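You operate a simulated robot arm through the tools that you are given. There is no shell and no other tool. Be economical: measure what you need, move in short steps, check, and stop when the job is done.

You run a simulated robot arm. Do the job below in one go: nothing can be reset, and whatever is moved stays where it is left.

JOB
Set the lane paddle to to lane 27. Put the green bottle gauge on the top of the side table. Take the orange frame and leave it on the mouth of the collecting belt. Take the sleeved can and leave it in the green tray on the narrow table. Put the 56 mm gauge block from the top of the check bench on top of the sealed carton there and the 72 mm gauge block on the brown cardboard sheet. Put two of the brass plugs from the top of the check bench on the top of the feed turntable. Pull the steel drawer open. Do these in any order. Set down upright: green bottle gauge, sleeved can, gauge block. The lane paddle goes anticlockwise seen from above, to its stop.

The check looks at the end state, three seconds after you hand in, the way a careful person would. Anything else that was tipped, shoved, dropped, spilled or broken makes it a failure.

ROBOT AND FRAMES
A 7-joint arm with a vacuum gripper on a trunk, on a base that drives. Base frame: it is fixed to the floor where the robot stands at the start and does not move with it; the origin is under the middle of the robot, x ahead of it, y to its left, z up; the surface under the hand at the start is at about z = 0.857. Units: m, degrees, N and s.
With the tool pointing down near the work surface it reaches from about 0.14 to 0.82 m from the robot's upright axis, wherever it stands. Its first joint turns from -166.0 to 166.0 degrees. Places, roughly: brass plug (4x4x4 cm) [3, -1.4, 0.9]; cardboard sheet (22x16x1 cm) [3.2, -2.2, 0.9]; gauge block [3.25, -1.75, 1]; green bottle gauge [5.25, 0.25, 0.75]; green tray on the narrow table (20x24 cm) [0.4, -3, 0.8]; lane paddle [0.7, -0.1, 0.9]; mouth of the collecting belt [0.7, -0.2, 0.9]; orange frame [5.25, 0.5, 0.75]; sealed carton [3.25, -1.5, 1]; sleeved can [2.5, -1.25, 0.75]; steel drawer [-0.4, -2, 0.5]; top of the feed turntable [0.9, -4.2, 0.9]; top of the side table [2.5, 0.3, 0.8]. Payload 1.88 kg.
Tool frame: the origin (TCP) lies in the middle of the cups' lips, and z points out of the cups. The gripper has 1 cup of 0.032 m across, covering 0.032 by 0.032 m (tool x, y); the bellows give 0.014 m. With the vacuum on, a cup seals on a smooth face that it is pressed against (1 to 4 N); it does not hold porous or soft things. The pull reaches 41 N.
Orientation is that of the tool frame in the base frame, as [roll, pitch, yaw] about the fixed x, y, z axes, in that order (R = Rz(yaw) Ry(pitch) Rx(roll)). With the cups facing straight down, the tool's x points along the base's -x, its y along +y and its z along -z.

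CONTROLS
- The arm moves only by the tool drive_tool. Its argument "targets" is a list of rows, each an object (a shift or turn left out is 0, a gripper value left out holds the last) with "offset": the shift along the tool's x, y, z in m, a list of three; "dr": the turn, a rotation vector about the tool's x, y, z in degrees, a list of three; "suction": the vacuum: 1 switches it on, 0 off. In form: [{"offset": [tx, ty, tz], "dr": [wx, wy, wz], "suction": suction}, ...]. A call has 1 to 20 rows; each row shifts and turns the commanded pose from where the row before left it, along the tool's axes as they then stand. A row lasts 0.2 s, in which the tool goes at most 0.05 m and 8.6 degrees; a call with a longer step from one row to the next is refused whole, and so is a gripper value outside its range. Where a pose cannot be reached the arm comes as near as it can. A force on the tool above 40 N (or 10 N above the force at the start of the call, whichever is more), or a blocked arm, ends the call early, and 0.2 s more pass. The pull builds up within a second once a cup has sealed. Time passes only in rows, and 0.2 s behind the last, so rows that do not move give it time. It gives the time, the measured TCP pose, the force on the tool (base axes) and the pull of the vacuum at its end, in the units of the frame above (readings bear some noise), with the torque about the TCP (base axes, N m) and any sound that the robot's microphone picked up, and new pictures: "pictures" is both (left out), scene, wrist or none.
- Cameras (640 x 400 px; columns grow to the right, rows downward): "scene" is now at [0.011, 0.1218, 1.5693]; the picture's right is [-0.50, -0.87, 0.00], its down [-0.60, 0.34, -0.73] and it looks along [0.63, -0.36, -0.69] (base axes); focal length 267 px, centre (320, 200). "wrist" rides on the gripper at [0.082, 0.014, -0.216] in the tool frame; the picture's right is [-0.17, 0.99, 0.00], its down [-0.91, -0.15, -0.37] and it looks along [-0.37, -0.06, 0.93] (tool axes); focal length 243 px, centre (320, 200). There is no depth. A picture from a camera that has moved, and an enlarged one, comes with that camera's place and axes in the base frame and with its lens.
- raise_lower(by): slides the trunk up (or, below 0, down) by that many m; the arm and the scene camera ride with it, the base frame stays. It gives what a move gives, with no picture.
- steer(legs): drives the robot by 1 to 6 legs, each [ahead, left, turn to the left] in m, m and degrees, along the robot's own axes; the way and the turn of a leg run together, so that a leg with both is an arc; at most 1.5 m and 180 degrees a leg. The arm and the cameras ride along, it lands a little off, and it stops where it bumps. It gives what a move gives, and a new picture of the scene camera.
- pan_tilt(pan, tilt): turns the head with the scene camera to pan (to the left, within 155 degrees either way) and tilt (down, from -29 to 69), counted from straight ahead of the robot. It gives what a move gives, and a new picture of the scene camera.
- enlarge(camera, box): a new picture of the part [left, top, right, bottom] of that camera's present view, enlarged. The clock stands still meanwhile.
- finish_job(): hands the job in; it is judged then, once.

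Work in short steps. Places have to be worked out from the pictures, the camera data and where the tool is seen: move nearer, look again, correct. Check each grasp and each placing, and mend what went wrong. You have 483 turns and 360 pictures in all, those below and enlarged ones among them. Switch the vacuum off and draw the arm clear of the work before you hand the job in, unless the task says otherwise; then end with one line.

The tools are called after "Request:" as name(argument=value, ...) on one line, values as JSON. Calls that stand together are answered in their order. drive_tool: Moves the arm, as the interface text tells. Its arguments: {"type":"object","properties":{"targets":{"type":"array","items":{"type":"object","properties":{"offset":{"type":"array","items":{"type":"number"}},"dr":{"type":"array","items":{"type":"number"}},"suction":{"type":"number"}}}},"pictures":{"type":"string","enum":["both","scene","wrist","none"]}},"required":["targets"]} The other tools are called the same way: raise_lower (by) slides the trunk up or down; steer (legs) drives the base; pan_tilt (pan, tilt) turns the head that bears the scene camera; enlarge (camera, box) takes an enlarged picture of a part of a camera's view; finish_job () hands the job in.

At the start:

```text
time_s: 0.0
tool_pos: [0.4758, 0.0495, 1.2252]
tcp_rot: [179.9, 0.0, 179.9]
wrist_force: [0.4, 0.2, 1.0]
moment: [-0.01, 0.01, 0.01]
pull: 0.1
trunk travel left (down, up): [-0.525, 0.065]
robot x, y, heading: [-0.0042, -0.0, 0.1]
head pan, tilt: [-29.8, 43.4]
```

scene: 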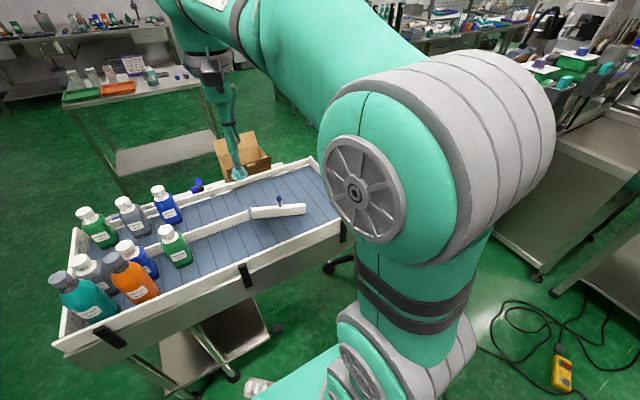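
wrist: 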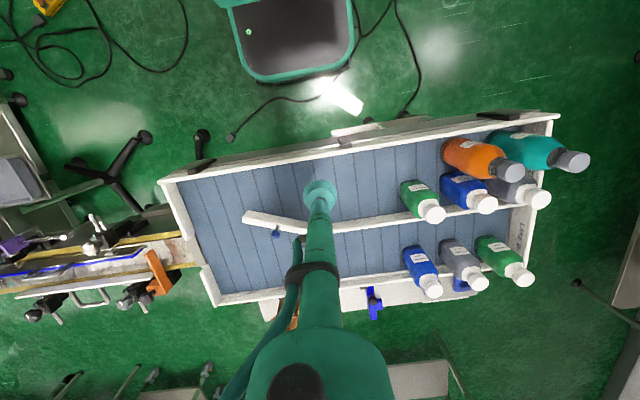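

The start pictures show the collecting belt ahead with a pivoting paddle; I enlarge the paddle and the belt in both views.

Request:
enlarge(camera="wrist", box=[150, 120, 350, 320])

Request:
enlarge(camera="scene", box=[180, 140, 360, 260])

```text
2.00 times, centred on (250, 220) of wrist
camera zoom: at [0.394, 0.0625, 1.4413], right [0.17, 0.99, 0.0], down [0.91, -0.15, 0.37], along [0.37, -0.06, -0.93], focal length 485 px, centre (460, 160)
```

zoom: 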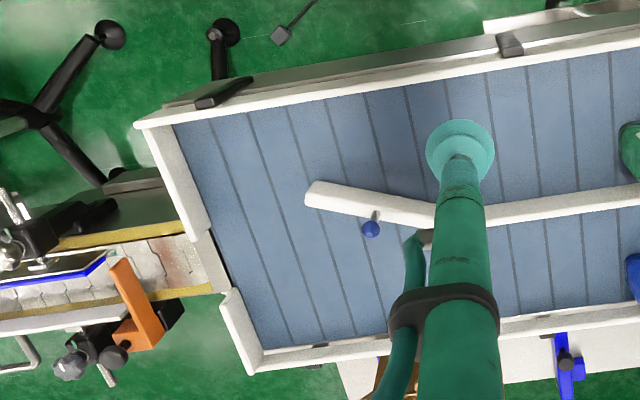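

```text
3.33 times, centred on (270, 200) of scene
camera zoom: at [0.011, 0.1218, 1.5693], right [-0.5, -0.87, 0.0], down [-0.6, 0.34, -0.73], along [0.63, -0.36, -0.69], focal length 889 px, centre (487, 200)
```

zoom: 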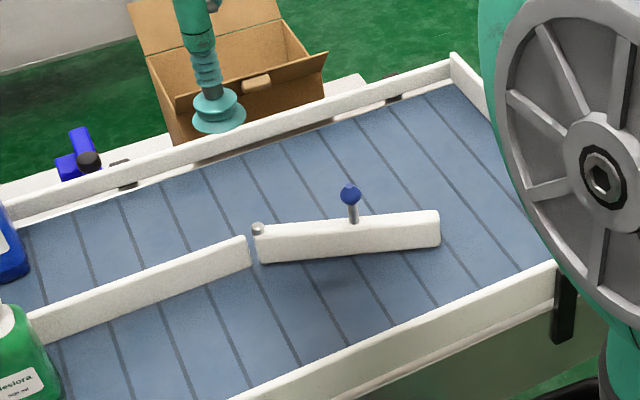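

The knob triangulates to about (0.67, -0.09, 0.93), the pivot to (0.70, 0.0) and the free end to (0.626, -0.17), so anticlockwise means pushing the free end to +x. I go over the near side of the free end and lower part way.

Request:
drive_tool(targets=[{"offset": [-0.02, -0.04, 0]}, {"offset": [-0.02, -0.04, 0]}, {"offset": [-0.02, -0.04, 0]}, {"offset": [-0.02, -0.04, 0]}, {"offset": [-0.02, -0.04, 0]}, {"offset": [0, 0, 0.05]}, {"offset": [0, 0, 0.05]}, {"offset": [0, 0, 0.05]}, {"offset": [0, 0, 0.05]}, {"offset": [0, 0, 0.05]}, {"offset": [0, 0, 0.03]}, {"offset": [0, 0, 0]}])

```text
time_s: 2.6
tool_pos: [0.5733, -0.1472, 0.9458]
tcp_rot: [179.9, 0.1, -179.9]
wrist_force: [-0.2, 0.2, 0.0]
moment: [-0.01, -0.03, 0.02]
pull: 0.1
trunk travel left (down, up): [-0.525, 0.065]
robot x, y, heading: [0.0012, 0.001, -0.1]
head pan, tilt: [-29.8, 43.4]
camera scene: at [0.0111, 0.1217, 1.5693], right [-0.5, -0.87, 0.0], down [-0.6, 0.34, -0.73], along [0.63, -0.36, -0.69], focal length 267 px, centre (320, 200)
camera wrist: at [0.4935, -0.1337, 1.1605], right [0.17, 0.99, 0.0], down [0.91, -0.15, 0.37], along [0.37, -0.06, -0.93], focal length 243 px, centre (320, 200)
```

scene: 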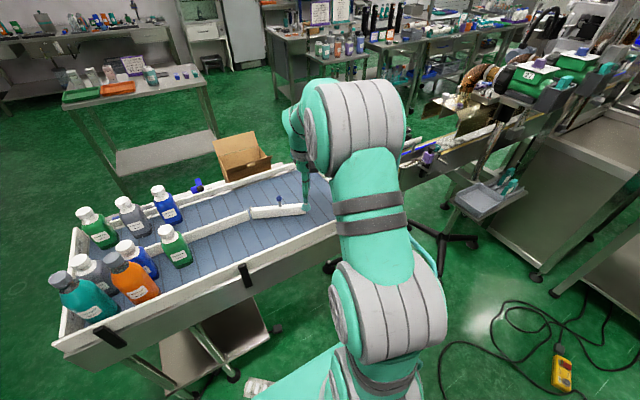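
wrist: 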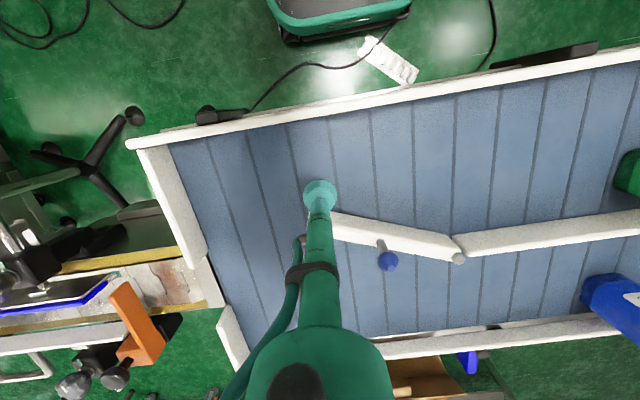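

The free end is at about (0.62, -0.14); I shift 3 cm to +y, go down beside it and check.

Request:
drive_tool(targets=[{"offset": [0.005, 0.03, 0]}, {"offset": [0, 0, 0.035]}, {"offset": [0, 0, 0.035]}, {"offset": [0, 0, 0]}])

```text
time_s: 3.6
tool_pos: [0.5698, -0.1182, 0.8745]
tcp_rot: [-179.9, 0.1, 180.0]
wrist_force: [-0.9, 0.9, -0.2]
moment: [-0.04, 0.02, 0.02]
pull: 0.0
trunk travel left (down, up): [-0.525, 0.065]
robot x, y, heading: [0.0001, -0.0002, 0.0]
head pan, tilt: [-29.8, 43.4]
camera scene: at [0.0112, 0.1217, 1.5694], right [-0.5, -0.87, 0.0], down [-0.6, 0.34, -0.73], along [0.63, -0.36, -0.69], focal length 267 px, centre (320, 200)
camera wrist: at [0.4882, -0.1054, 1.0908], right [0.17, 0.99, 0.0], down [0.91, -0.15, 0.37], along [0.37, -0.06, -0.93], focal length 243 px, centre (320, 200)
```

scene: 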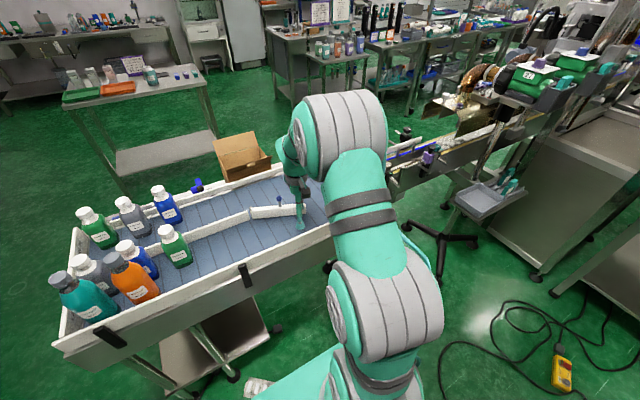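
wrist: 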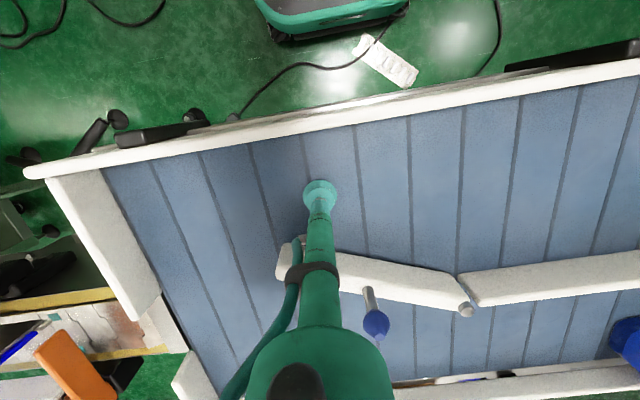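

The cup stands beside the paddle near its free end; I push toward +x slowly.

Request:
drive_tool(targets=[{"offset": [-0.015, 0, 0]}, {"offset": [-0.015, 0, 0]}, {"offset": [-0.015, 0, 0]}, {"offset": [-0.015, 0, 0]}, {"offset": [-0.015, 0, 0]}, {"offset": [-0.015, 0, 0]}, {"offset": [-0.015, 0, 0]}])

```text
time_s: 5.2
tool_pos: [0.6739, -0.1205, 0.8744]
tcp_rot: [179.9, 0.0, -179.9]
wrist_force: [0.4, -0.2, 0.3]
moment: [0.02, -0.01, -0.02]
pull: 0.1
trunk travel left (down, up): [-0.525, 0.065]
robot x, y, heading: [0.0008, 0.0008, -0.0]
head pan, tilt: [-29.8, 43.4]
camera scene: at [0.011, 0.1217, 1.5693], right [-0.5, -0.87, 0.0], down [-0.6, 0.34, -0.73], along [0.63, -0.36, -0.69], focal length 267 px, centre (320, 200)
camera wrist: at [0.5932, -0.1083, 1.0908], right [0.17, 0.99, 0.0], down [0.91, -0.15, 0.37], along [0.37, -0.06, -0.93], focal length 243 px, centre (320, 200)
```

scene: 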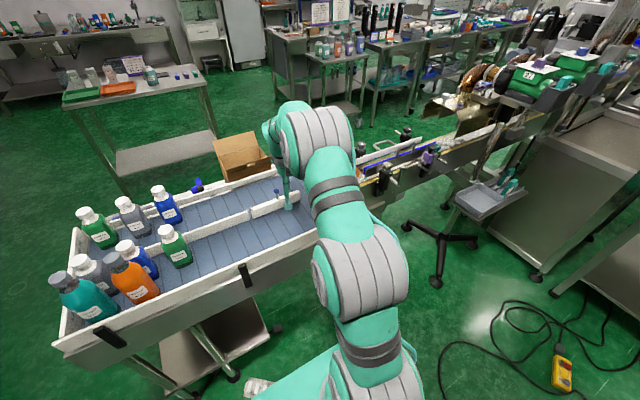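
wrist: 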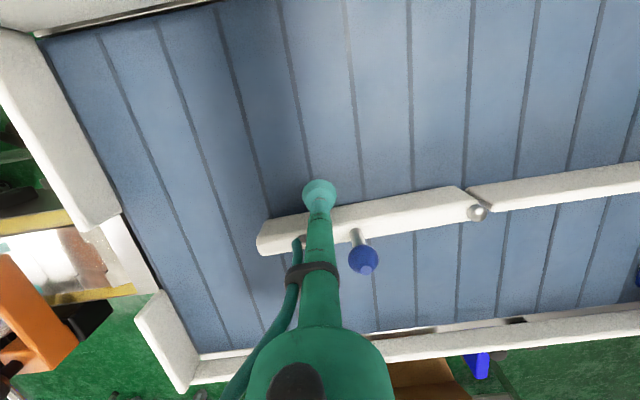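

The paddle turns freely; I keep pushing.

Request:
drive_tool(targets=[{"offset": [-0.015, 0, 0]}, {"offset": [-0.015, 0, 0]}, {"offset": [-0.015, 0, 0]}, {"offset": [-0.015, 0, 0]}, {"offset": [-0.01, 0, 0]}, {"offset": [-0.01, 0, 0]}])

```text
time_s: 6.3
tool_pos: [0.7249, -0.1206, 0.8684]
tcp_rot: [179.6, -1.5, 179.6]
wrist_force: [-14.5, -1.1, 4.2]
moment: [-0.01, -0.17, 0.07]
pull: 0.0
trunk travel left (down, up): [-0.525, 0.065]
robot x, y, heading: [0.0003, -0.0017, -0.4]
head pan, tilt: [-29.8, 43.4]
stopped in row 5: the force on the tool passed its limit at 50 N (the readings are from after the stop); the commanded pose is now the measured one
camera scene: at [0.0089, 0.1217, 1.5694], right [-0.5, -0.87, 0.0], down [-0.6, 0.34, -0.73], along [0.63, -0.36, -0.69], focal length 267 px, centre (320, 200)
camera wrist: at [0.649, -0.1082, 1.0862], right [0.17, 0.98, 0.0], down [0.92, -0.16, 0.35], along [0.34, -0.06, -0.94], focal length 243 px, centre (320, 200)
```

scene: 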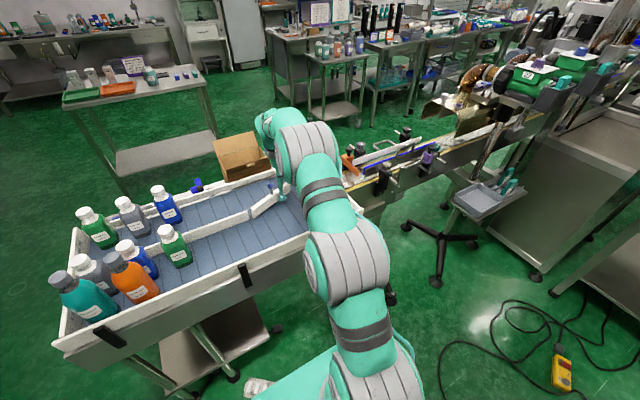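
wrist: 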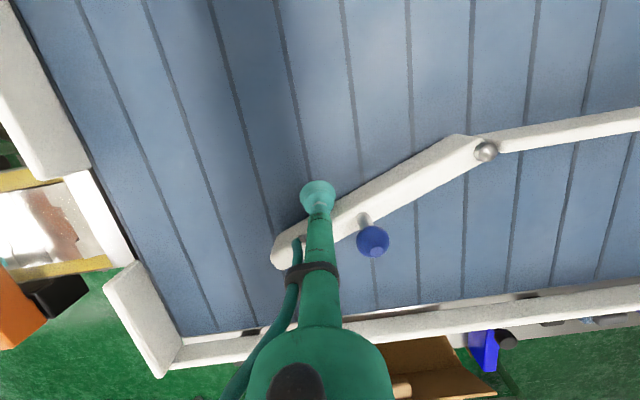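

The push met a hard stop at about +25 degrees. I back off, lift away and check that the paddle stays.

Request:
drive_tool(targets=[{"offset": [0.02, 0, 0]}, {"offset": [0.03, 0, -0.01]}, {"offset": [0, 0, -0.05]}, {"offset": [0, 0, -0.05]}, {"offset": [0, 0, -0.05]}, {"offset": [0, 0, -0.05]}, {"offset": [0, 0, -0.05]}, {"offset": [0.05, 0, 0]}, {"offset": [0.05, 0, 0]}])

Request:
pan_tilt(pan=0, tilt=10)

Request:
pan_tilt(pan=-70, tilt=20)

```text
time_s: 8.3
tool_pos: [0.5857, -0.1222, 1.1308]
tcp_rot: [179.7, -1.2, 179.7]
wrist_force: [0.3, 1.3, -0.3]
moment: [0.03, 0.01, -0.01]
pull: 0.1
trunk travel left (down, up): [-0.525, 0.065]
robot x, y, heading: [0.0001, -0.0019, 0.1]
head pan, tilt: [-29.8, 43.4]
camera scene: at [0.0099, 0.1219, 1.5693], right [-0.5, -0.87, 0.0], down [-0.6, 0.34, -0.73], along [0.63, -0.36, -0.69], focal length 267 px, centre (320, 200)
camera wrist: at [0.5087, -0.11, 1.3484], right [0.17, 0.99, 0.0], down [0.92, -0.16, 0.35], along [0.35, -0.06, -0.94], focal length 243 px, centre (320, 200)
```

scene: 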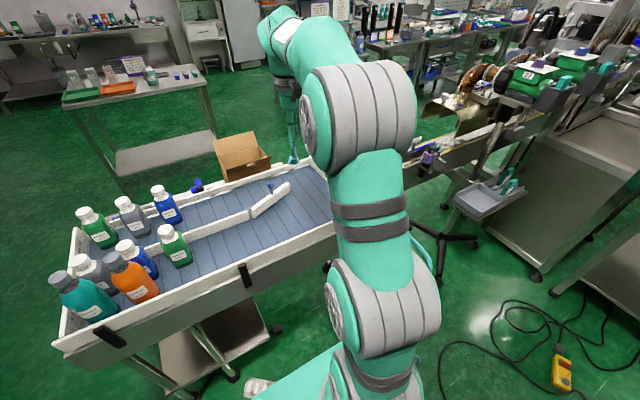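
wrist: 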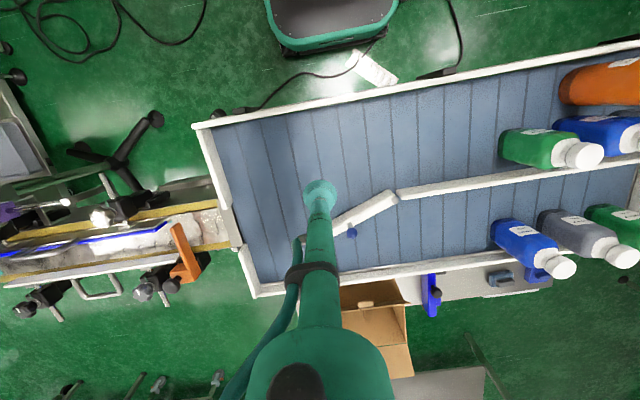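

```text
time_s: 9.3
tool_pos: [0.5869, -0.1218, 1.1303]
tcp_rot: [179.7, -1.2, 179.7]
wrist_force: [0.3, 0.0, 0.0]
moment: [0.01, 0.02, -0.02]
pull: 0.0
trunk travel left (down, up): [-0.525, 0.065]
robot x, y, heading: [-0.0009, -0.0005, -0.0]
head pan, tilt: [0.0, 10.0]
camera scene: at [0.0318, 0.1627, 1.6219], right [0.0, -1.0, 0.0], down [-0.17, 0.0, -0.98], along [0.98, 0.0, -0.17], focal length 267 px, centre (320, 200)
```

scene: 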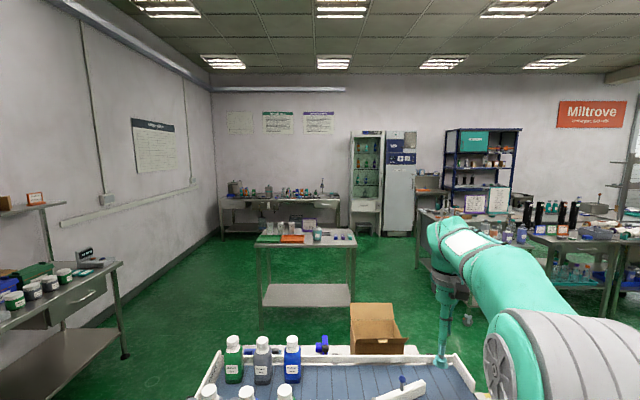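

```text
time_s: 10.7
tool_pos: [0.5872, -0.1221, 1.1321]
tcp_rot: [179.7, -1.3, 179.7]
wrist_force: [-0.3, 0.8, -0.3]
moment: [0.0, 0.0, 0.0]
pull: 0.1
trunk travel left (down, up): [-0.525, 0.065]
robot x, y, heading: [0.0007, 0.0013, 0.1]
head pan, tilt: [-70.0, 20.0]
camera scene: at [-0.0293, 0.0753, 1.6058], right [-0.94, -0.34, 0.0], down [-0.12, 0.32, -0.94], along [0.32, -0.88, -0.34], focal length 267 px, centre (320, 200)
```

scene: 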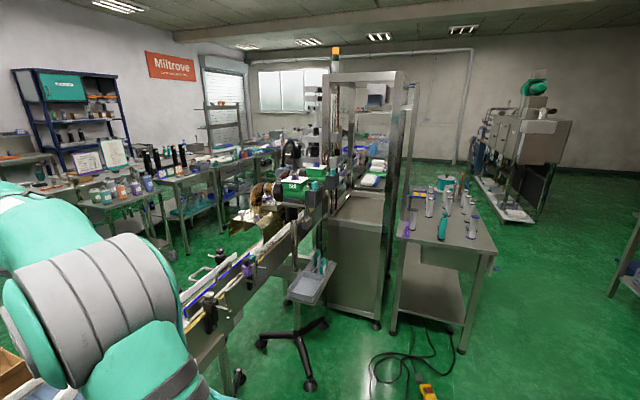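

The paddle holds at its new angle. Now I survey the rest of the room to the right and behind, and check the floor to the left.

Request:
pan_tilt(pan=-105, tilt=25)

Request:
pan_tilt(pan=-150, tilt=30)

Request:
pan_tilt(pan=60, tilt=40)

```text
time_s: 11.7
tool_pos: [0.5858, -0.1226, 1.131]
tcp_rot: [179.7, -1.3, 179.7]
wrist_force: [0.1, -0.2, -1.0]
moment: [0.01, 0.0, 0.03]
pull: 0.0
trunk travel left (down, up): [-0.525, 0.065]
robot x, y, heading: [-0.0025, -0.0011, -0.2]
head pan, tilt: [-105.0, 25.0]
camera scene: at [-0.085, 0.0738, 1.5977], right [-0.97, 0.26, 0.0], down [0.11, 0.41, -0.91], along [-0.23, -0.88, -0.42], focal length 267 px, centre (320, 200)
```

scene: 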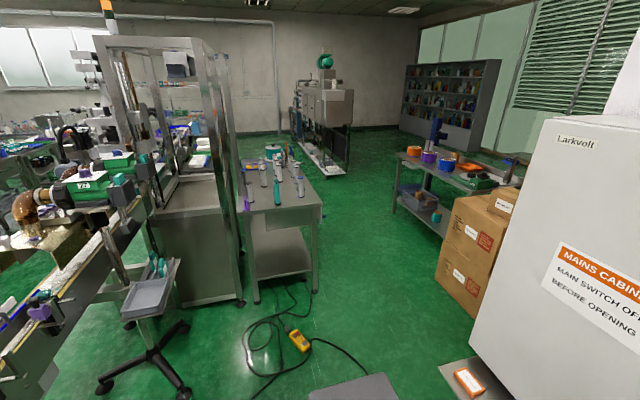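

```text
time_s: 12.8
tool_pos: [0.5882, -0.1227, 1.1295]
tcp_rot: [179.7, -1.3, 179.7]
wrist_force: [0.2, -0.1, -0.6]
moment: [0.0, -0.03, 0.03]
pull: 0.1
trunk travel left (down, up): [-0.525, 0.065]
robot x, y, heading: [-0.001, 0.0012, 0.2]
head pan, tilt: [-150.0, 30.0]
camera scene: at [-0.1395, 0.1175, 1.5897], right [-0.5, 0.87, 0.0], down [0.43, 0.25, -0.87], along [-0.75, -0.43, -0.5], focal length 267 px, centre (320, 200)
```

scene: 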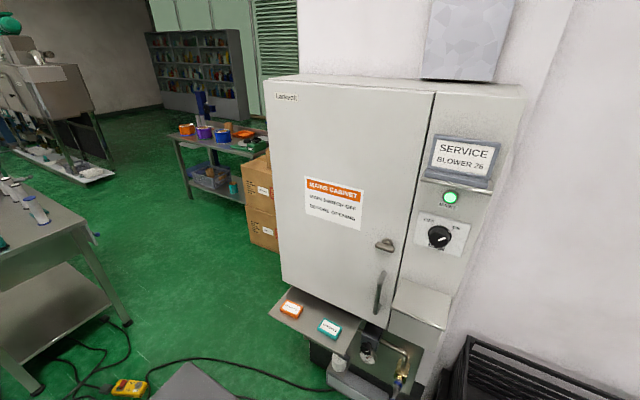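

```text
time_s: 15.8
tool_pos: [0.5859, -0.1224, 1.1292]
tcp_rot: [179.7, -1.3, 179.7]
wrist_force: [-0.1, 0.8, 0.1]
moment: [0.02, -0.01, -0.04]
pull: 0.0
trunk travel left (down, up): [-0.525, 0.065]
robot x, y, heading: [-0.0036, 0.0016, 0.1]
head pan, tilt: [60.0, 40.0]
camera scene: at [-0.0186, 0.2364, 1.5743], right [0.87, -0.5, 0.0], down [-0.32, -0.56, -0.77], along [0.38, 0.66, -0.64], focal length 267 px, centre (320, 200)
```

scene: 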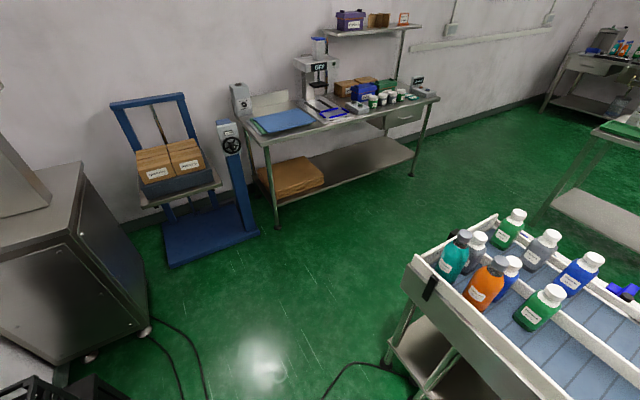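

There is open floor to the left. I look closer at the table on the right for the drawer.

Request:
pan_tilt(pan=-100, tilt=25)

Request:
enlarge(camera="scene", box=[180, 120, 400, 300])

Request:
enlarge(camera="scene", box=[400, 120, 560, 240])

```text
time_s: 18.3
tool_pos: [0.5864, -0.1218, 1.1302]
tcp_rot: [179.7, -1.3, 179.7]
wrist_force: [-0.8, -0.6, -0.9]
moment: [0.0, 0.02, 0.04]
pull: 0.1
trunk travel left (down, up): [-0.525, 0.065]
robot x, y, heading: [-0.0012, 0.001, 0.2]
head pan, tilt: [-100.0, 25.0]
camera scene: at [-0.0772, 0.072, 1.5977], right [-0.98, 0.17, 0.0], down [0.07, 0.42, -0.91], along [-0.16, -0.89, -0.42], focal length 267 px, centre (320, 200)
```

scene: 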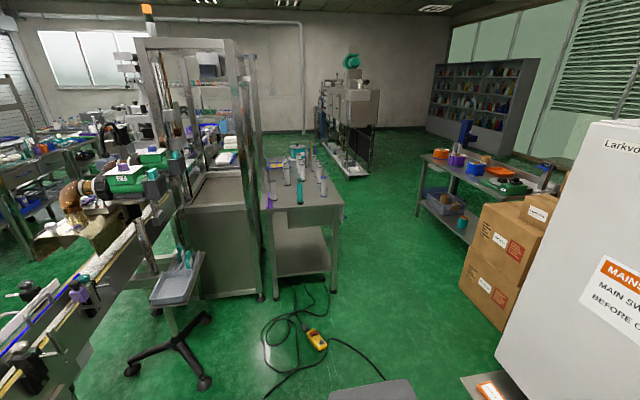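

```text
2.22 times, centred on (290, 210) of scene
camera zoom: at [-0.0772, 0.072, 1.5977], right [-0.98, 0.17, 0.0], down [0.07, 0.42, -0.91], along [-0.16, -0.89, -0.42], focal length 593 px, centre (387, 178)
```

zoom: 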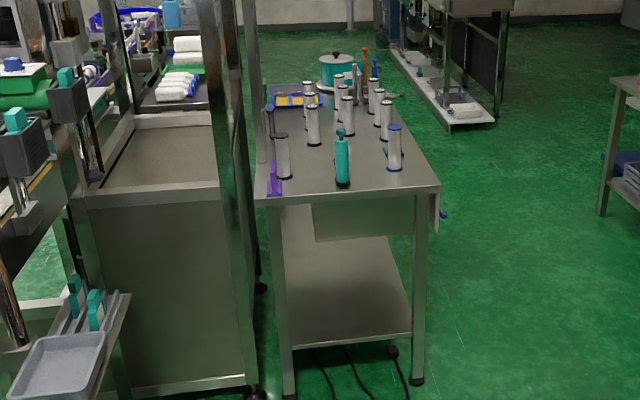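

```text
3.33 times, centred on (480, 180) of scene
camera zoom: at [-0.0772, 0.072, 1.5977], right [-0.98, 0.17, 0.0], down [0.07, 0.42, -0.91], along [-0.16, -0.89, -0.42], focal length 889 px, centre (-213, 267)
```

zoom: 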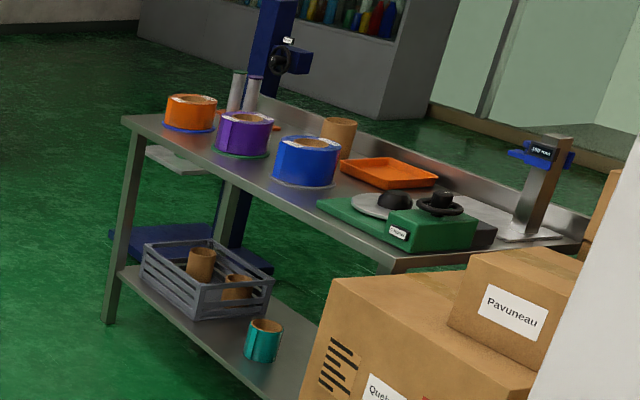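

The drawer hangs on the -x side of that table. Something grey stands low near the cabinet, so I look steeply down before driving.

Request:
pan_tilt(pan=-115, tilt=60)

```text
time_s: 19.3
tool_pos: [0.5852, -0.1229, 1.1318]
tcp_rot: [179.7, -1.2, 179.7]
wrist_force: [0.2, -0.1, 0.0]
moment: [-0.04, 0.0, 0.02]
pull: 0.1
trunk travel left (down, up): [-0.525, 0.065]
robot x, y, heading: [0.0004, 0.0002, -0.0]
head pan, tilt: [-115.0, 60.0]
camera scene: at [-0.0894, 0.1023, 1.5477], right [-0.91, 0.42, 0.0], down [0.37, 0.78, -0.5], along [-0.21, -0.45, -0.87], focal length 267 px, centre (320, 200)
```

scene: 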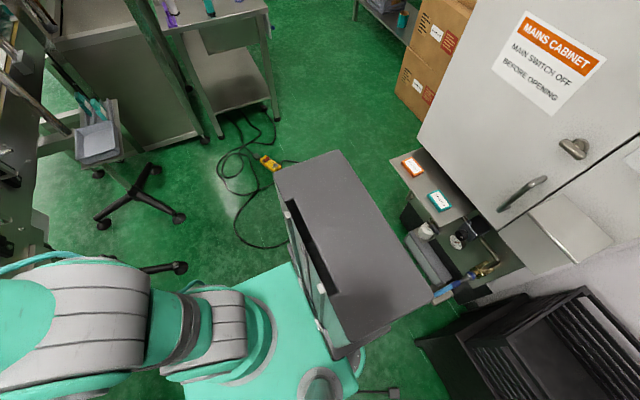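

The grey box is the robot's own column. I leave the drawer for later, tuck the arm with the tilt corrected, and go round the belt's left end toward the back bench.

Request:
drive_tool(targets=[{"offset": [0.05, 0, -0.02], "dr": [0, -1.25, 0]}, {"offset": [0.05, 0.01, -0.02]}, {"offset": [0.05, 0.03, -0.02]}, {"offset": [0.05, 0.03, -0.01]}, {"offset": [0.04, 0.03, 0]}, {"offset": [0, 0, 0]}], pictures="none")

Request:
pan_tilt(pan=0, tilt=25)

Request:
steer(legs=[[0, 1.15, 0], [1.5, 0, 0], [1.4, 0, 0]])

```text
refused: row 1 steps farther than a row can; nothing moved
```

```text
time_s: 21.3
tool_pos: [0.5866, -0.1225, 1.1315]
tcp_rot: [179.8, -1.3, 179.7]
wrist_force: [0.9, -0.8, 0.2]
moment: [-0.03, 0.03, -0.01]
pull: 0.0
trunk travel left (down, up): [-0.525, 0.065]
robot x, y, heading: [-0.0027, 0.0018, 0.0]
head pan, tilt: [0.0, 25.0]
camera scene: at [0.0309, 0.1627, 1.5976], right [0.0, -1.0, 0.0], down [-0.42, 0.0, -0.91], along [0.91, 0.0, -0.42], focal length 267 px, centre (320, 200)
```

scene: 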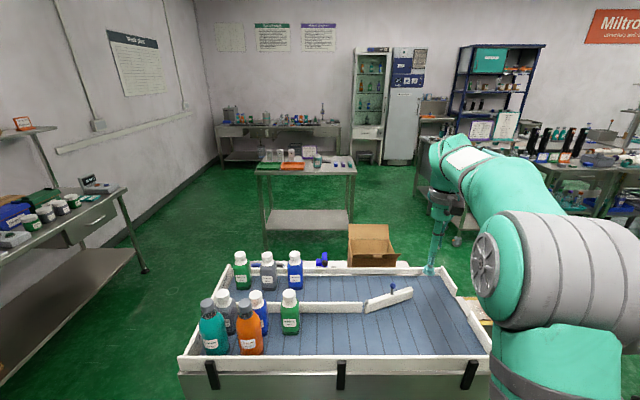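

```text
time_s: 40.5
tool_pos: [3.4781, 1.1187, 1.1316]
tcp_rot: [179.7, -1.3, -177.4]
wrist_force: [0.3, -0.7, -0.2]
moment: [0.01, 0.01, -0.01]
pull: 0.1
trunk travel left (down, up): [-0.525, 0.065]
robot x, y, heading: [2.8867, 1.2149, 2.8]
head pan, tilt: [0.0, 25.0]
camera scene: at [2.9097, 1.3748, 1.5977], right [0.05, -1.0, 0.0], down [-0.42, -0.02, -0.91], along [0.91, 0.05, -0.42], focal length 267 px, centre (320, 200)
```

scene: 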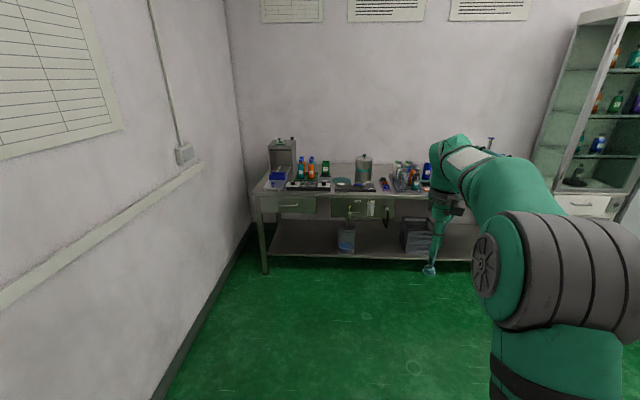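

The tuck was refused (step too long) and the drive went ahead with the arm out, passing over the bottles; I look back to check they still stand.

Request:
pan_tilt(pan=-150, tilt=15)

Request:
enlarge(camera="scene", box=[220, 130, 460, 280])

```text
time_s: 42.9
tool_pos: [3.4797, 1.12, 1.1316]
tcp_rot: [179.7, -1.4, -177.3]
wrist_force: [0.1, 0.6, -0.7]
moment: [0.03, -0.04, -0.01]
pull: 0.0
trunk travel left (down, up): [-0.525, 0.065]
robot x, y, heading: [2.8856, 1.2139, 3.0]
head pan, tilt: [-150.0, 15.0]
camera scene: at [2.7392, 1.3194, 1.6139], right [-0.54, 0.84, 0.0], down [0.22, 0.14, -0.97], along [-0.81, -0.53, -0.26], focal length 267 px, centre (320, 200)
```

scene: 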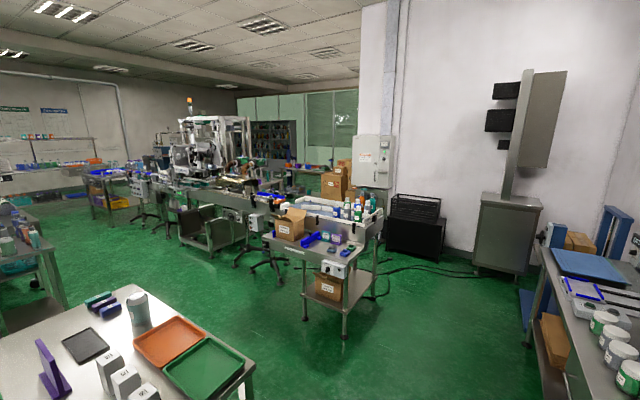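

```text
2.67 times, centred on (340, 205) of scene
camera zoom: at [2.7392, 1.3194, 1.6139], right [-0.54, 0.84, 0.0], down [0.22, 0.14, -0.97], along [-0.81, -0.53, -0.26], focal length 712 px, centre (267, 187)
```

zoom: 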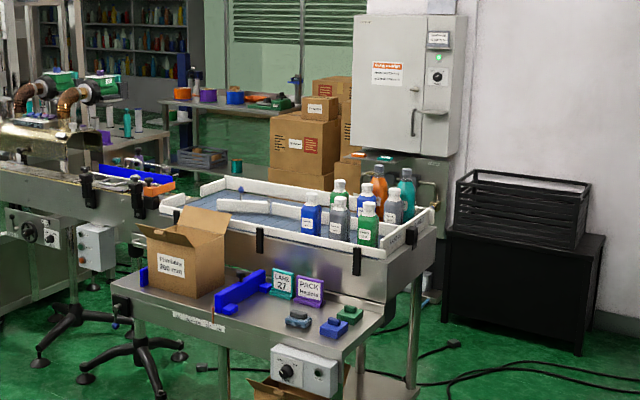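

All eight belt bottles still stand. Now I tuck the arm properly with smaller steps.

Request:
drive_tool(targets=[{"offset": [0.04, 0, -0.02], "dr": [0, -1.25, 0]}, {"offset": [0.04, 0.01, -0.02]}, {"offset": [0.04, 0.02, -0.02]}, {"offset": [0.04, 0.02, -0.01]}, {"offset": [0.04, 0.02, 0]}, {"offset": [0.04, 0.02, 0]}, {"offset": [0.0, 0, 0]}], pictures="none")

Request:
pan_tilt(pan=-20, tilt=25)

```text
time_s: 44.5
tool_pos: [3.2349, 1.197, 1.2008]
tcp_rot: [179.7, 0.0, -177.4]
wrist_force: [-0.3, -0.4, -0.1]
moment: [-0.01, -0.03, -0.01]
pull: 0.0
trunk travel left (down, up): [-0.525, 0.065]
robot x, y, heading: [2.8884, 1.2127, 2.8]
head pan, tilt: [-150.0, 15.0]
```

```text
time_s: 46.6
tool_pos: [3.2351, 1.1975, 1.2018]
tcp_rot: [179.7, 0.0, -177.3]
wrist_force: [0.7, -0.8, 0.1]
moment: [-0.01, 0.01, 0.01]
pull: 0.0
trunk travel left (down, up): [-0.525, 0.065]
robot x, y, heading: [2.8885, 1.2117, 3.0]
head pan, tilt: [-20.0, 25.0]
camera scene: at [2.9056, 1.3431, 1.5977], right [-0.29, -0.96, 0.0], down [-0.4, 0.12, -0.91], along [0.87, -0.27, -0.42], focal length 267 px, centre (320, 200)
```

scene: 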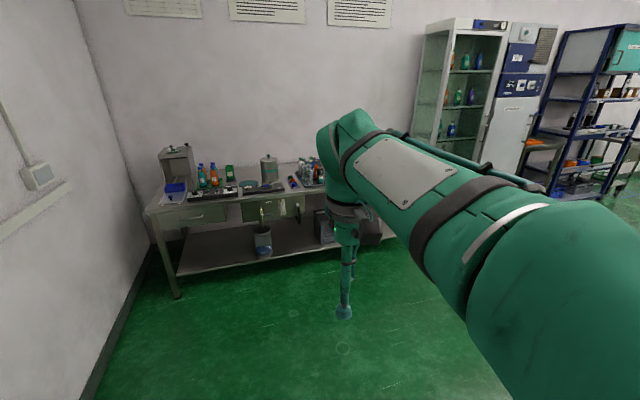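

The floor to the back bench is clear; I drive to about (4.0, 0.65).

Request:
steer(legs=[[1.1, -0.58, -2.9]])

Request:
pan_tilt(pan=-8, tilt=30)

```text
time_s: 52.9
tool_pos: [4.3669, 0.6392, 1.2024]
tcp_rot: [179.8, 0.0, -178.9]
wrist_force: [0.2, 0.3, 0.4]
moment: [-0.03, 0.02, -0.02]
pull: 0.0
trunk travel left (down, up): [-0.525, 0.065]
robot x, y, heading: [4.0194, 0.6632, 1.7]
head pan, tilt: [-20.0, 25.0]
camera scene: at [4.0405, 0.793, 1.5977], right [-0.32, -0.95, 0.0], down [-0.4, 0.13, -0.91], along [0.86, -0.29, -0.42], focal length 267 px, centre (320, 200)
```

scene: 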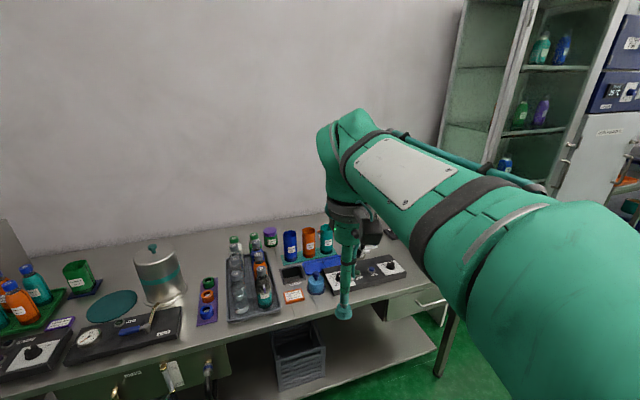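

```text
time_s: 53.7
tool_pos: [4.3666, 0.6393, 1.202]
tcp_rot: [179.7, 0.0, -178.8]
wrist_force: [0.4, -0.6, 0.4]
moment: [0.03, 0.0, -0.03]
pull: 0.0
trunk travel left (down, up): [-0.525, 0.065]
robot x, y, heading: [4.0165, 0.6638, 1.4]
head pan, tilt: [-8.0, 30.0]
camera scene: at [4.043, 0.8119, 1.5897], right [-0.12, -0.99, 0.0], down [-0.5, 0.06, -0.87], along [0.86, -0.1, -0.5], focal length 267 px, centre (320, 200)
```

scene: 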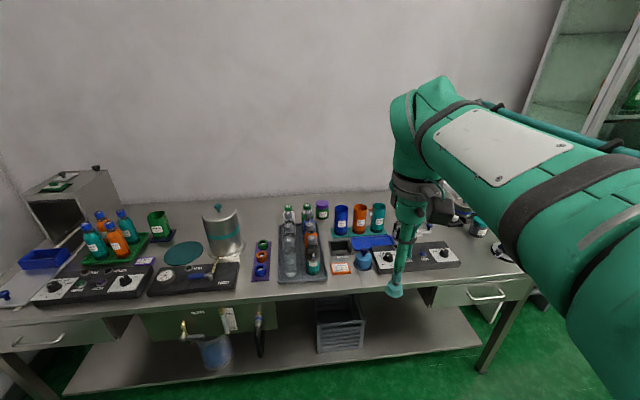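

I enlarge the area around the expected spots of the gauge and the frame.

Request:
enlarge(camera="scene", box=[240, 180, 400, 300])

Request:
enlarge(camera="wrist", box=[0, 0, 640, 400])

```text
3.33 times, centred on (320, 240) of scene
camera zoom: at [4.043, 0.8119, 1.5897], right [-0.12, -0.99, 0.0], down [-0.5, 0.06, -0.87], along [0.86, -0.1, -0.5], focal length 889 px, centre (320, 67)
```

zoom: 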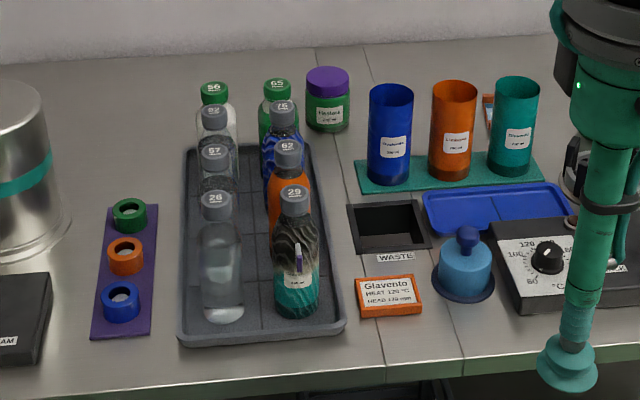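

```text
1.00 times, centred on (320, 200) of wrist (not enlarged: the box is as wide or as high as the picture)
camera zoom: at [4.285, 0.649, 1.4176], right [0.15, 0.99, 0.0], down [0.92, -0.14, 0.37], along [0.37, -0.05, -0.93], focal length 243 px, centre (320, 200)
```

zoom: 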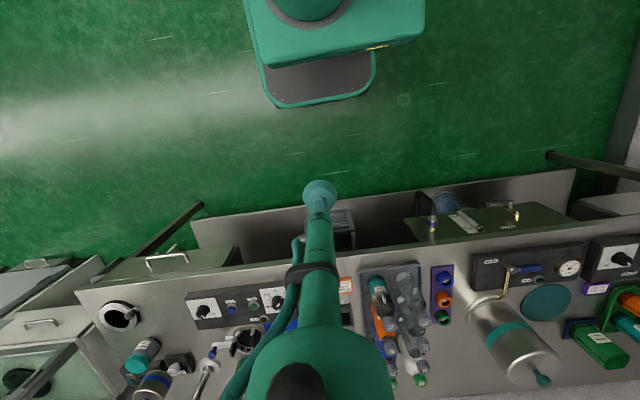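

A possible orange frame peeks out behind the teal cup at about (5.29, 0.38), hidden by the arm. I shift the base right to see it.

Request:
steer(legs=[[0.05, -0.6, -1.5]])

Request:
pan_tilt(pan=8, tilt=30)

Request:
enlarge(camera="scene", box=[200, 180, 440, 330])

```text
time_s: 57.1
tool_pos: [4.4256, 0.0275, 1.2014]
tcp_rot: [179.8, 0.0, 179.8]
wrist_force: [0.1, -0.5, 0.6]
moment: [-0.03, 0.01, -0.01]
pull: 0.2
trunk travel left (down, up): [-0.525, 0.065]
robot x, y, heading: [4.076, 0.0598, 0.3]
head pan, tilt: [-8.0, 30.0]
camera scene: at [4.1059, 0.2087, 1.5897], right [-0.14, -0.99, 0.0], down [-0.5, 0.07, -0.87], along [0.86, -0.12, -0.5], focal length 267 px, centre (320, 200)
```

scene: 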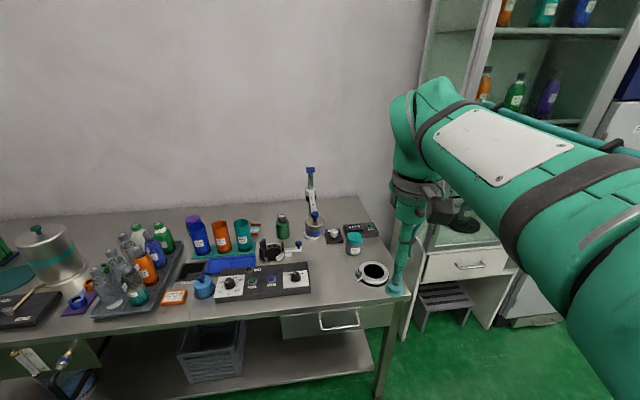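

```text
time_s: 57.9
tool_pos: [4.4259, 0.03, 1.201]
tcp_rot: [179.7, 0.0, 179.8]
wrist_force: [1.0, -0.4, 0.9]
moment: [0.0, 0.01, -0.01]
pull: 0.1
trunk travel left (down, up): [-0.525, 0.065]
robot x, y, heading: [4.0795, 0.0545, -0.1]
head pan, tilt: [8.0, 30.0]
camera scene: at [4.1058, 0.2338, 1.5897], right [0.14, -0.99, 0.0], down [-0.49, -0.07, -0.87], along [0.86, 0.12, -0.5], focal length 267 px, centre (320, 200)
```

scene: 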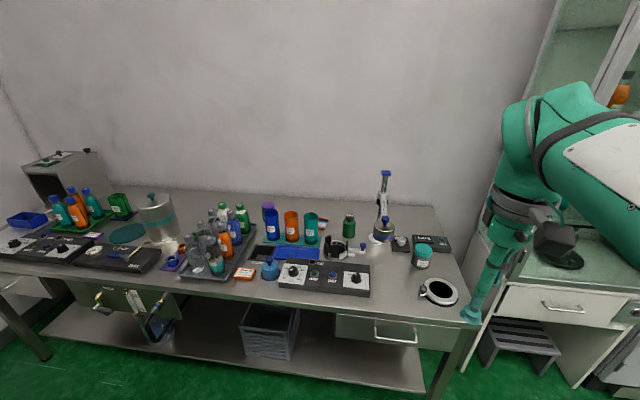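

```text
2.67 times, centred on (320, 255) of scene
camera zoom: at [4.1058, 0.2338, 1.5897], right [0.14, -0.99, 0.0], down [-0.49, -0.07, -0.87], along [0.86, 0.12, -0.5], focal length 712 px, centre (320, 53)
```

zoom: 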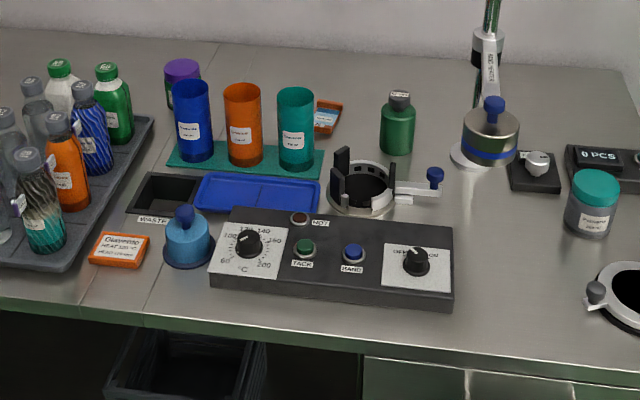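

The green bottle gauge looks to be the small green bottle at about (5.19, 0.24), and the orange frame lies behind the teal cup at about (5.28, 0.38). I zoom on both.

Request:
enlarge(camera="scene", box=[300, 205, 380, 255])

```text
8.00 times, centred on (340, 230) of scene
camera zoom: at [4.1058, 0.2338, 1.5897], right [0.14, -0.99, 0.0], down [-0.49, -0.07, -0.87], along [0.86, 0.12, -0.5], focal length 2135 px, centre (160, -40)
```

zoom: 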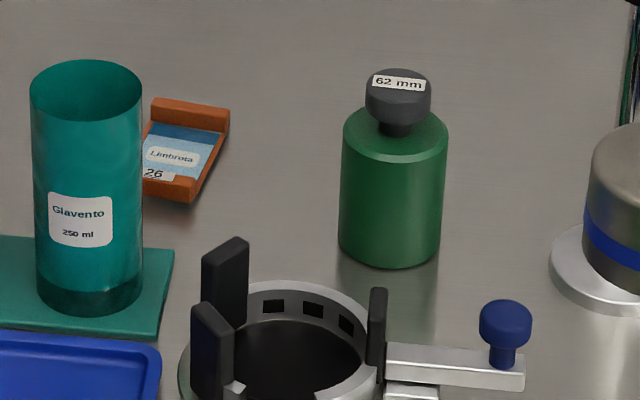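

The gauge has a flat grey knob at about z 0.87, and the frame lies flat on the bench top. I drive up to the bench front (edge near x 4.78, base front 0.275 ahead of the axis).

Request:
steer(legs=[[0.0, 0.2, 0], [0.34, 0, 0]])

Request:
enlarge(camera="wrist", box=[0, 0, 640, 400])

```text
time_s: 61.3
tool_pos: [4.7721, 0.2287, 1.2014]
tcp_rot: [179.7, 0.0, 179.8]
wrist_force: [0.3, -0.3, -0.9]
moment: [0.03, 0.01, -0.01]
pull: 0.1
trunk travel left (down, up): [-0.525, 0.065]
robot x, y, heading: [4.4232, 0.2601, 0.2]
head pan, tilt: [8.0, 30.0]
camera scene: at [4.4523, 0.4343, 1.5897], right [0.14, -0.99, 0.0], down [-0.5, -0.07, -0.87], along [0.86, 0.12, -0.5], focal length 267 px, centre (320, 200)
```

scene: 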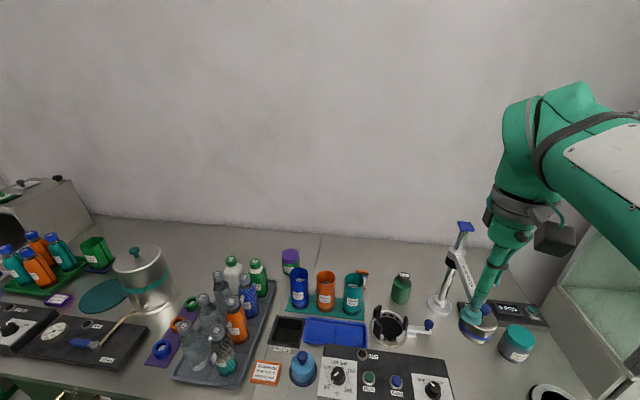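

```text
1.00 times, centred on (320, 200) of wrist (not enlarged: the box is as wide or as high as the picture)
camera zoom: at [4.6905, 0.2407, 1.4175], right [0.17, 0.99, 0.0], down [0.91, -0.16, 0.37], along [0.37, -0.06, -0.93], focal length 243 px, centre (320, 200)
```

zoom: 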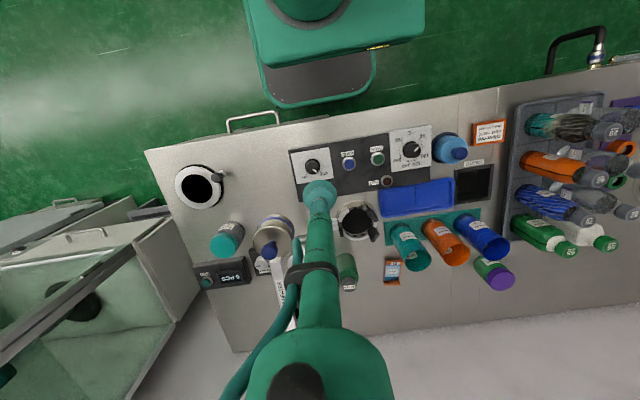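

Both views put the gauge knob near (5.19, 0.237). I move the tool above it at height and look again.

Request:
drive_tool(targets=[{"offset": [-0.045, 0, 0]}, {"offset": [-0.045, 0, 0]}, {"offset": [-0.045, 0, 0]}, {"offset": [-0.045, 0, 0]}, {"offset": [-0.045, 0, 0]}, {"offset": [-0.045, 0, 0]}, {"offset": [-0.045, 0.004, 0]}, {"offset": [-0.045, 0.004, 0]}, {"offset": [-0.045, 0, 0.04]}, {"offset": [0, 0, 0.04]}, {"offset": [0, 0, 0.04]}, {"offset": [0, 0, 0.04]}, {"offset": [0, 0, 0]}])

```text
refused: row 9 steps farther than a row can; nothing moved
```

Splitting the last combined step so it stays within the limit.

Request:
drive_tool(targets=[{"offset": [-0.045, 0, 0]}, {"offset": [-0.045, 0, 0]}, {"offset": [-0.045, 0, 0]}, {"offset": [-0.045, 0, 0]}, {"offset": [-0.045, 0, 0]}, {"offset": [-0.045, 0, 0]}, {"offset": [-0.045, 0.004, 0]}, {"offset": [-0.045, 0.004, 0]}, {"offset": [-0.045, 0, 0]}, {"offset": [0, 0, 0.04]}, {"offset": [0, 0, 0.04]}, {"offset": [0, 0, 0.04]}, {"offset": [0, 0, 0.04]}, {"offset": [0, 0, 0]}])

```text
time_s: 64.3
tool_pos: [5.1417, 0.2381, 1.0374]
tcp_rot: [179.8, 0.0, 179.8]
wrist_force: [-0.6, -0.3, 0.0]
moment: [0.01, 0.0, 0.04]
pull: 0.0
out of reach, approached as far as the arm can: row 9
trunk travel left (down, up): [-0.525, 0.065]
robot x, y, heading: [4.4279, 0.2614, -0.0]
head pan, tilt: [8.0, 30.0]
camera scene: at [4.4526, 0.4343, 1.5897], right [0.14, -0.99, 0.0], down [-0.5, -0.07, -0.87], along [0.86, 0.12, -0.5], focal length 267 px, centre (320, 200)
camera wrist: at [5.0606, 0.2505, 1.2523], right [0.17, 0.99, 0.0], down [0.91, -0.16, 0.37], along [0.37, -0.06, -0.93], focal length 243 px, centre (320, 200)
```

scene: 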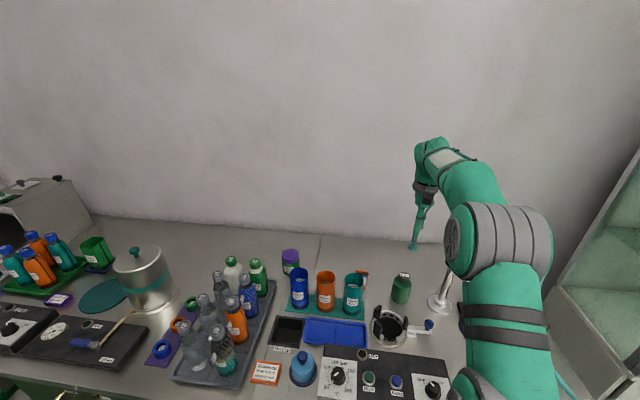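
wrist: 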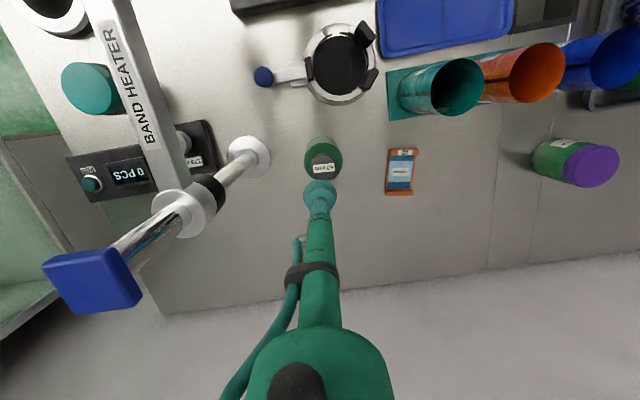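

Combining views gives table top z of about 0.81 and knob top near (5.147, 0.243, 0.915). I shift a few mm and descend to just above.

Request:
drive_tool(targets=[{"offset": [-0.005, 0.005, 0.04]}, {"offset": [0, 0, 0.035]}, {"offset": [0, 0, 0]}])

```text
time_s: 65.1
tool_pos: [5.1481, 0.239, 0.9633]
tcp_rot: [179.7, 0.1, 179.8]
wrist_force: [0.3, 1.3, -0.2]
moment: [0.04, 0.03, 0.01]
pull: 0.1
trunk travel left (down, up): [-0.525, 0.065]
robot x, y, heading: [4.4224, 0.2634, 0.2]
head pan, tilt: [8.0, 30.0]
camera scene: at [4.4525, 0.4343, 1.5897], right [0.14, -0.99, 0.0], down [-0.5, -0.07, -0.87], along [0.86, 0.12, -0.5], focal length 267 px, centre (320, 200)
camera wrist: at [5.0661, 0.251, 1.1791], right [0.17, 0.99, 0.01], down [0.91, -0.16, 0.37], along [0.37, -0.06, -0.93], focal length 243 px, centre (320, 200)
```

scene: 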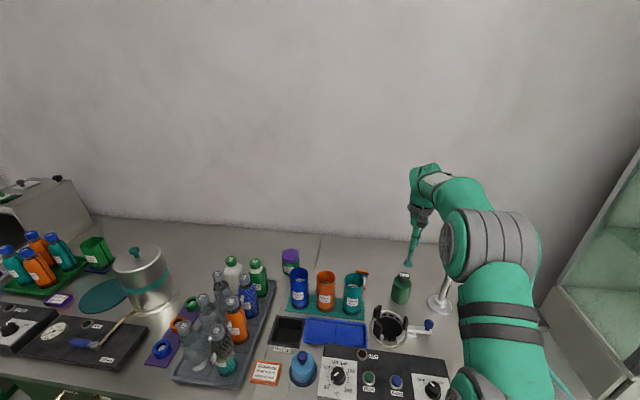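
wrist: 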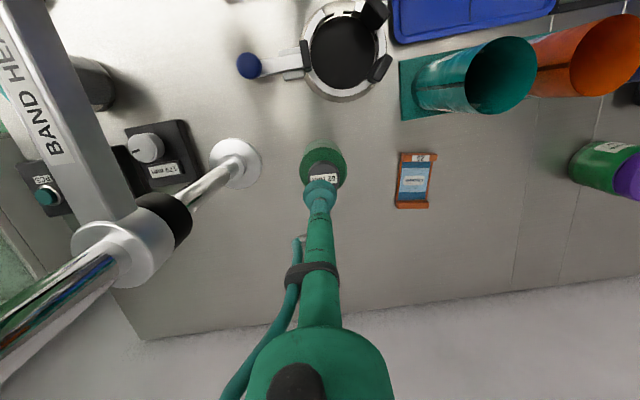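

Request:
enlarge(camera="wrist", box=[280, 130, 360, 210])

```text
5.00 times, centred on (320, 170) of wrist
camera zoom: at [5.0661, 0.251, 1.1791], right [0.17, 0.99, 0.01], down [0.91, -0.16, 0.37], along [0.37, -0.06, -0.93], focal length 1213 px, centre (320, 350)
```

zoom: 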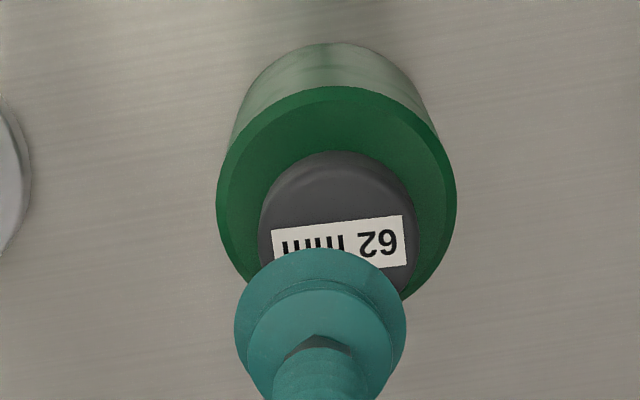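

The knob is centred within a few mm of the cup. Vacuum on and descend gently.

Request:
drive_tool(targets=[{"offset": [0, 0.003, 0.015], "suction": 1}, {"offset": [0, 0, 0.01]}, {"offset": [0, 0, 0.008]}, {"offset": [0, 0, 0.006]}, {"offset": [0, 0, 0]}], pictures="wrist")

```text
time_s: 66.3
tool_pos: [5.1484, 0.2463, 0.9265]
tcp_rot: [179.6, -0.1, 179.9]
wrist_force: [0.2, 0.5, -0.2]
moment: [-0.04, 0.0, 0.03]
pull: 0.0
trunk travel left (down, up): [-0.525, 0.065]
robot x, y, heading: [4.4231, 0.261, 0.1]
head pan, tilt: [8.0, 30.0]
camera wrist: at [5.0668, 0.2577, 1.1418], right [0.17, 0.99, 0.0], down [0.91, -0.16, 0.37], along [0.37, -0.06, -0.93], focal length 243 px, centre (320, 200)
```

wrist: 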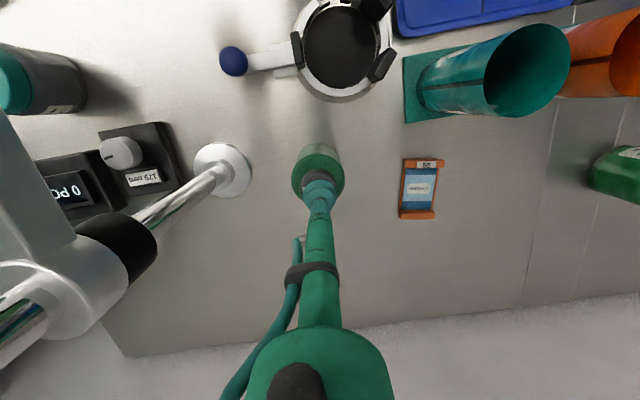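

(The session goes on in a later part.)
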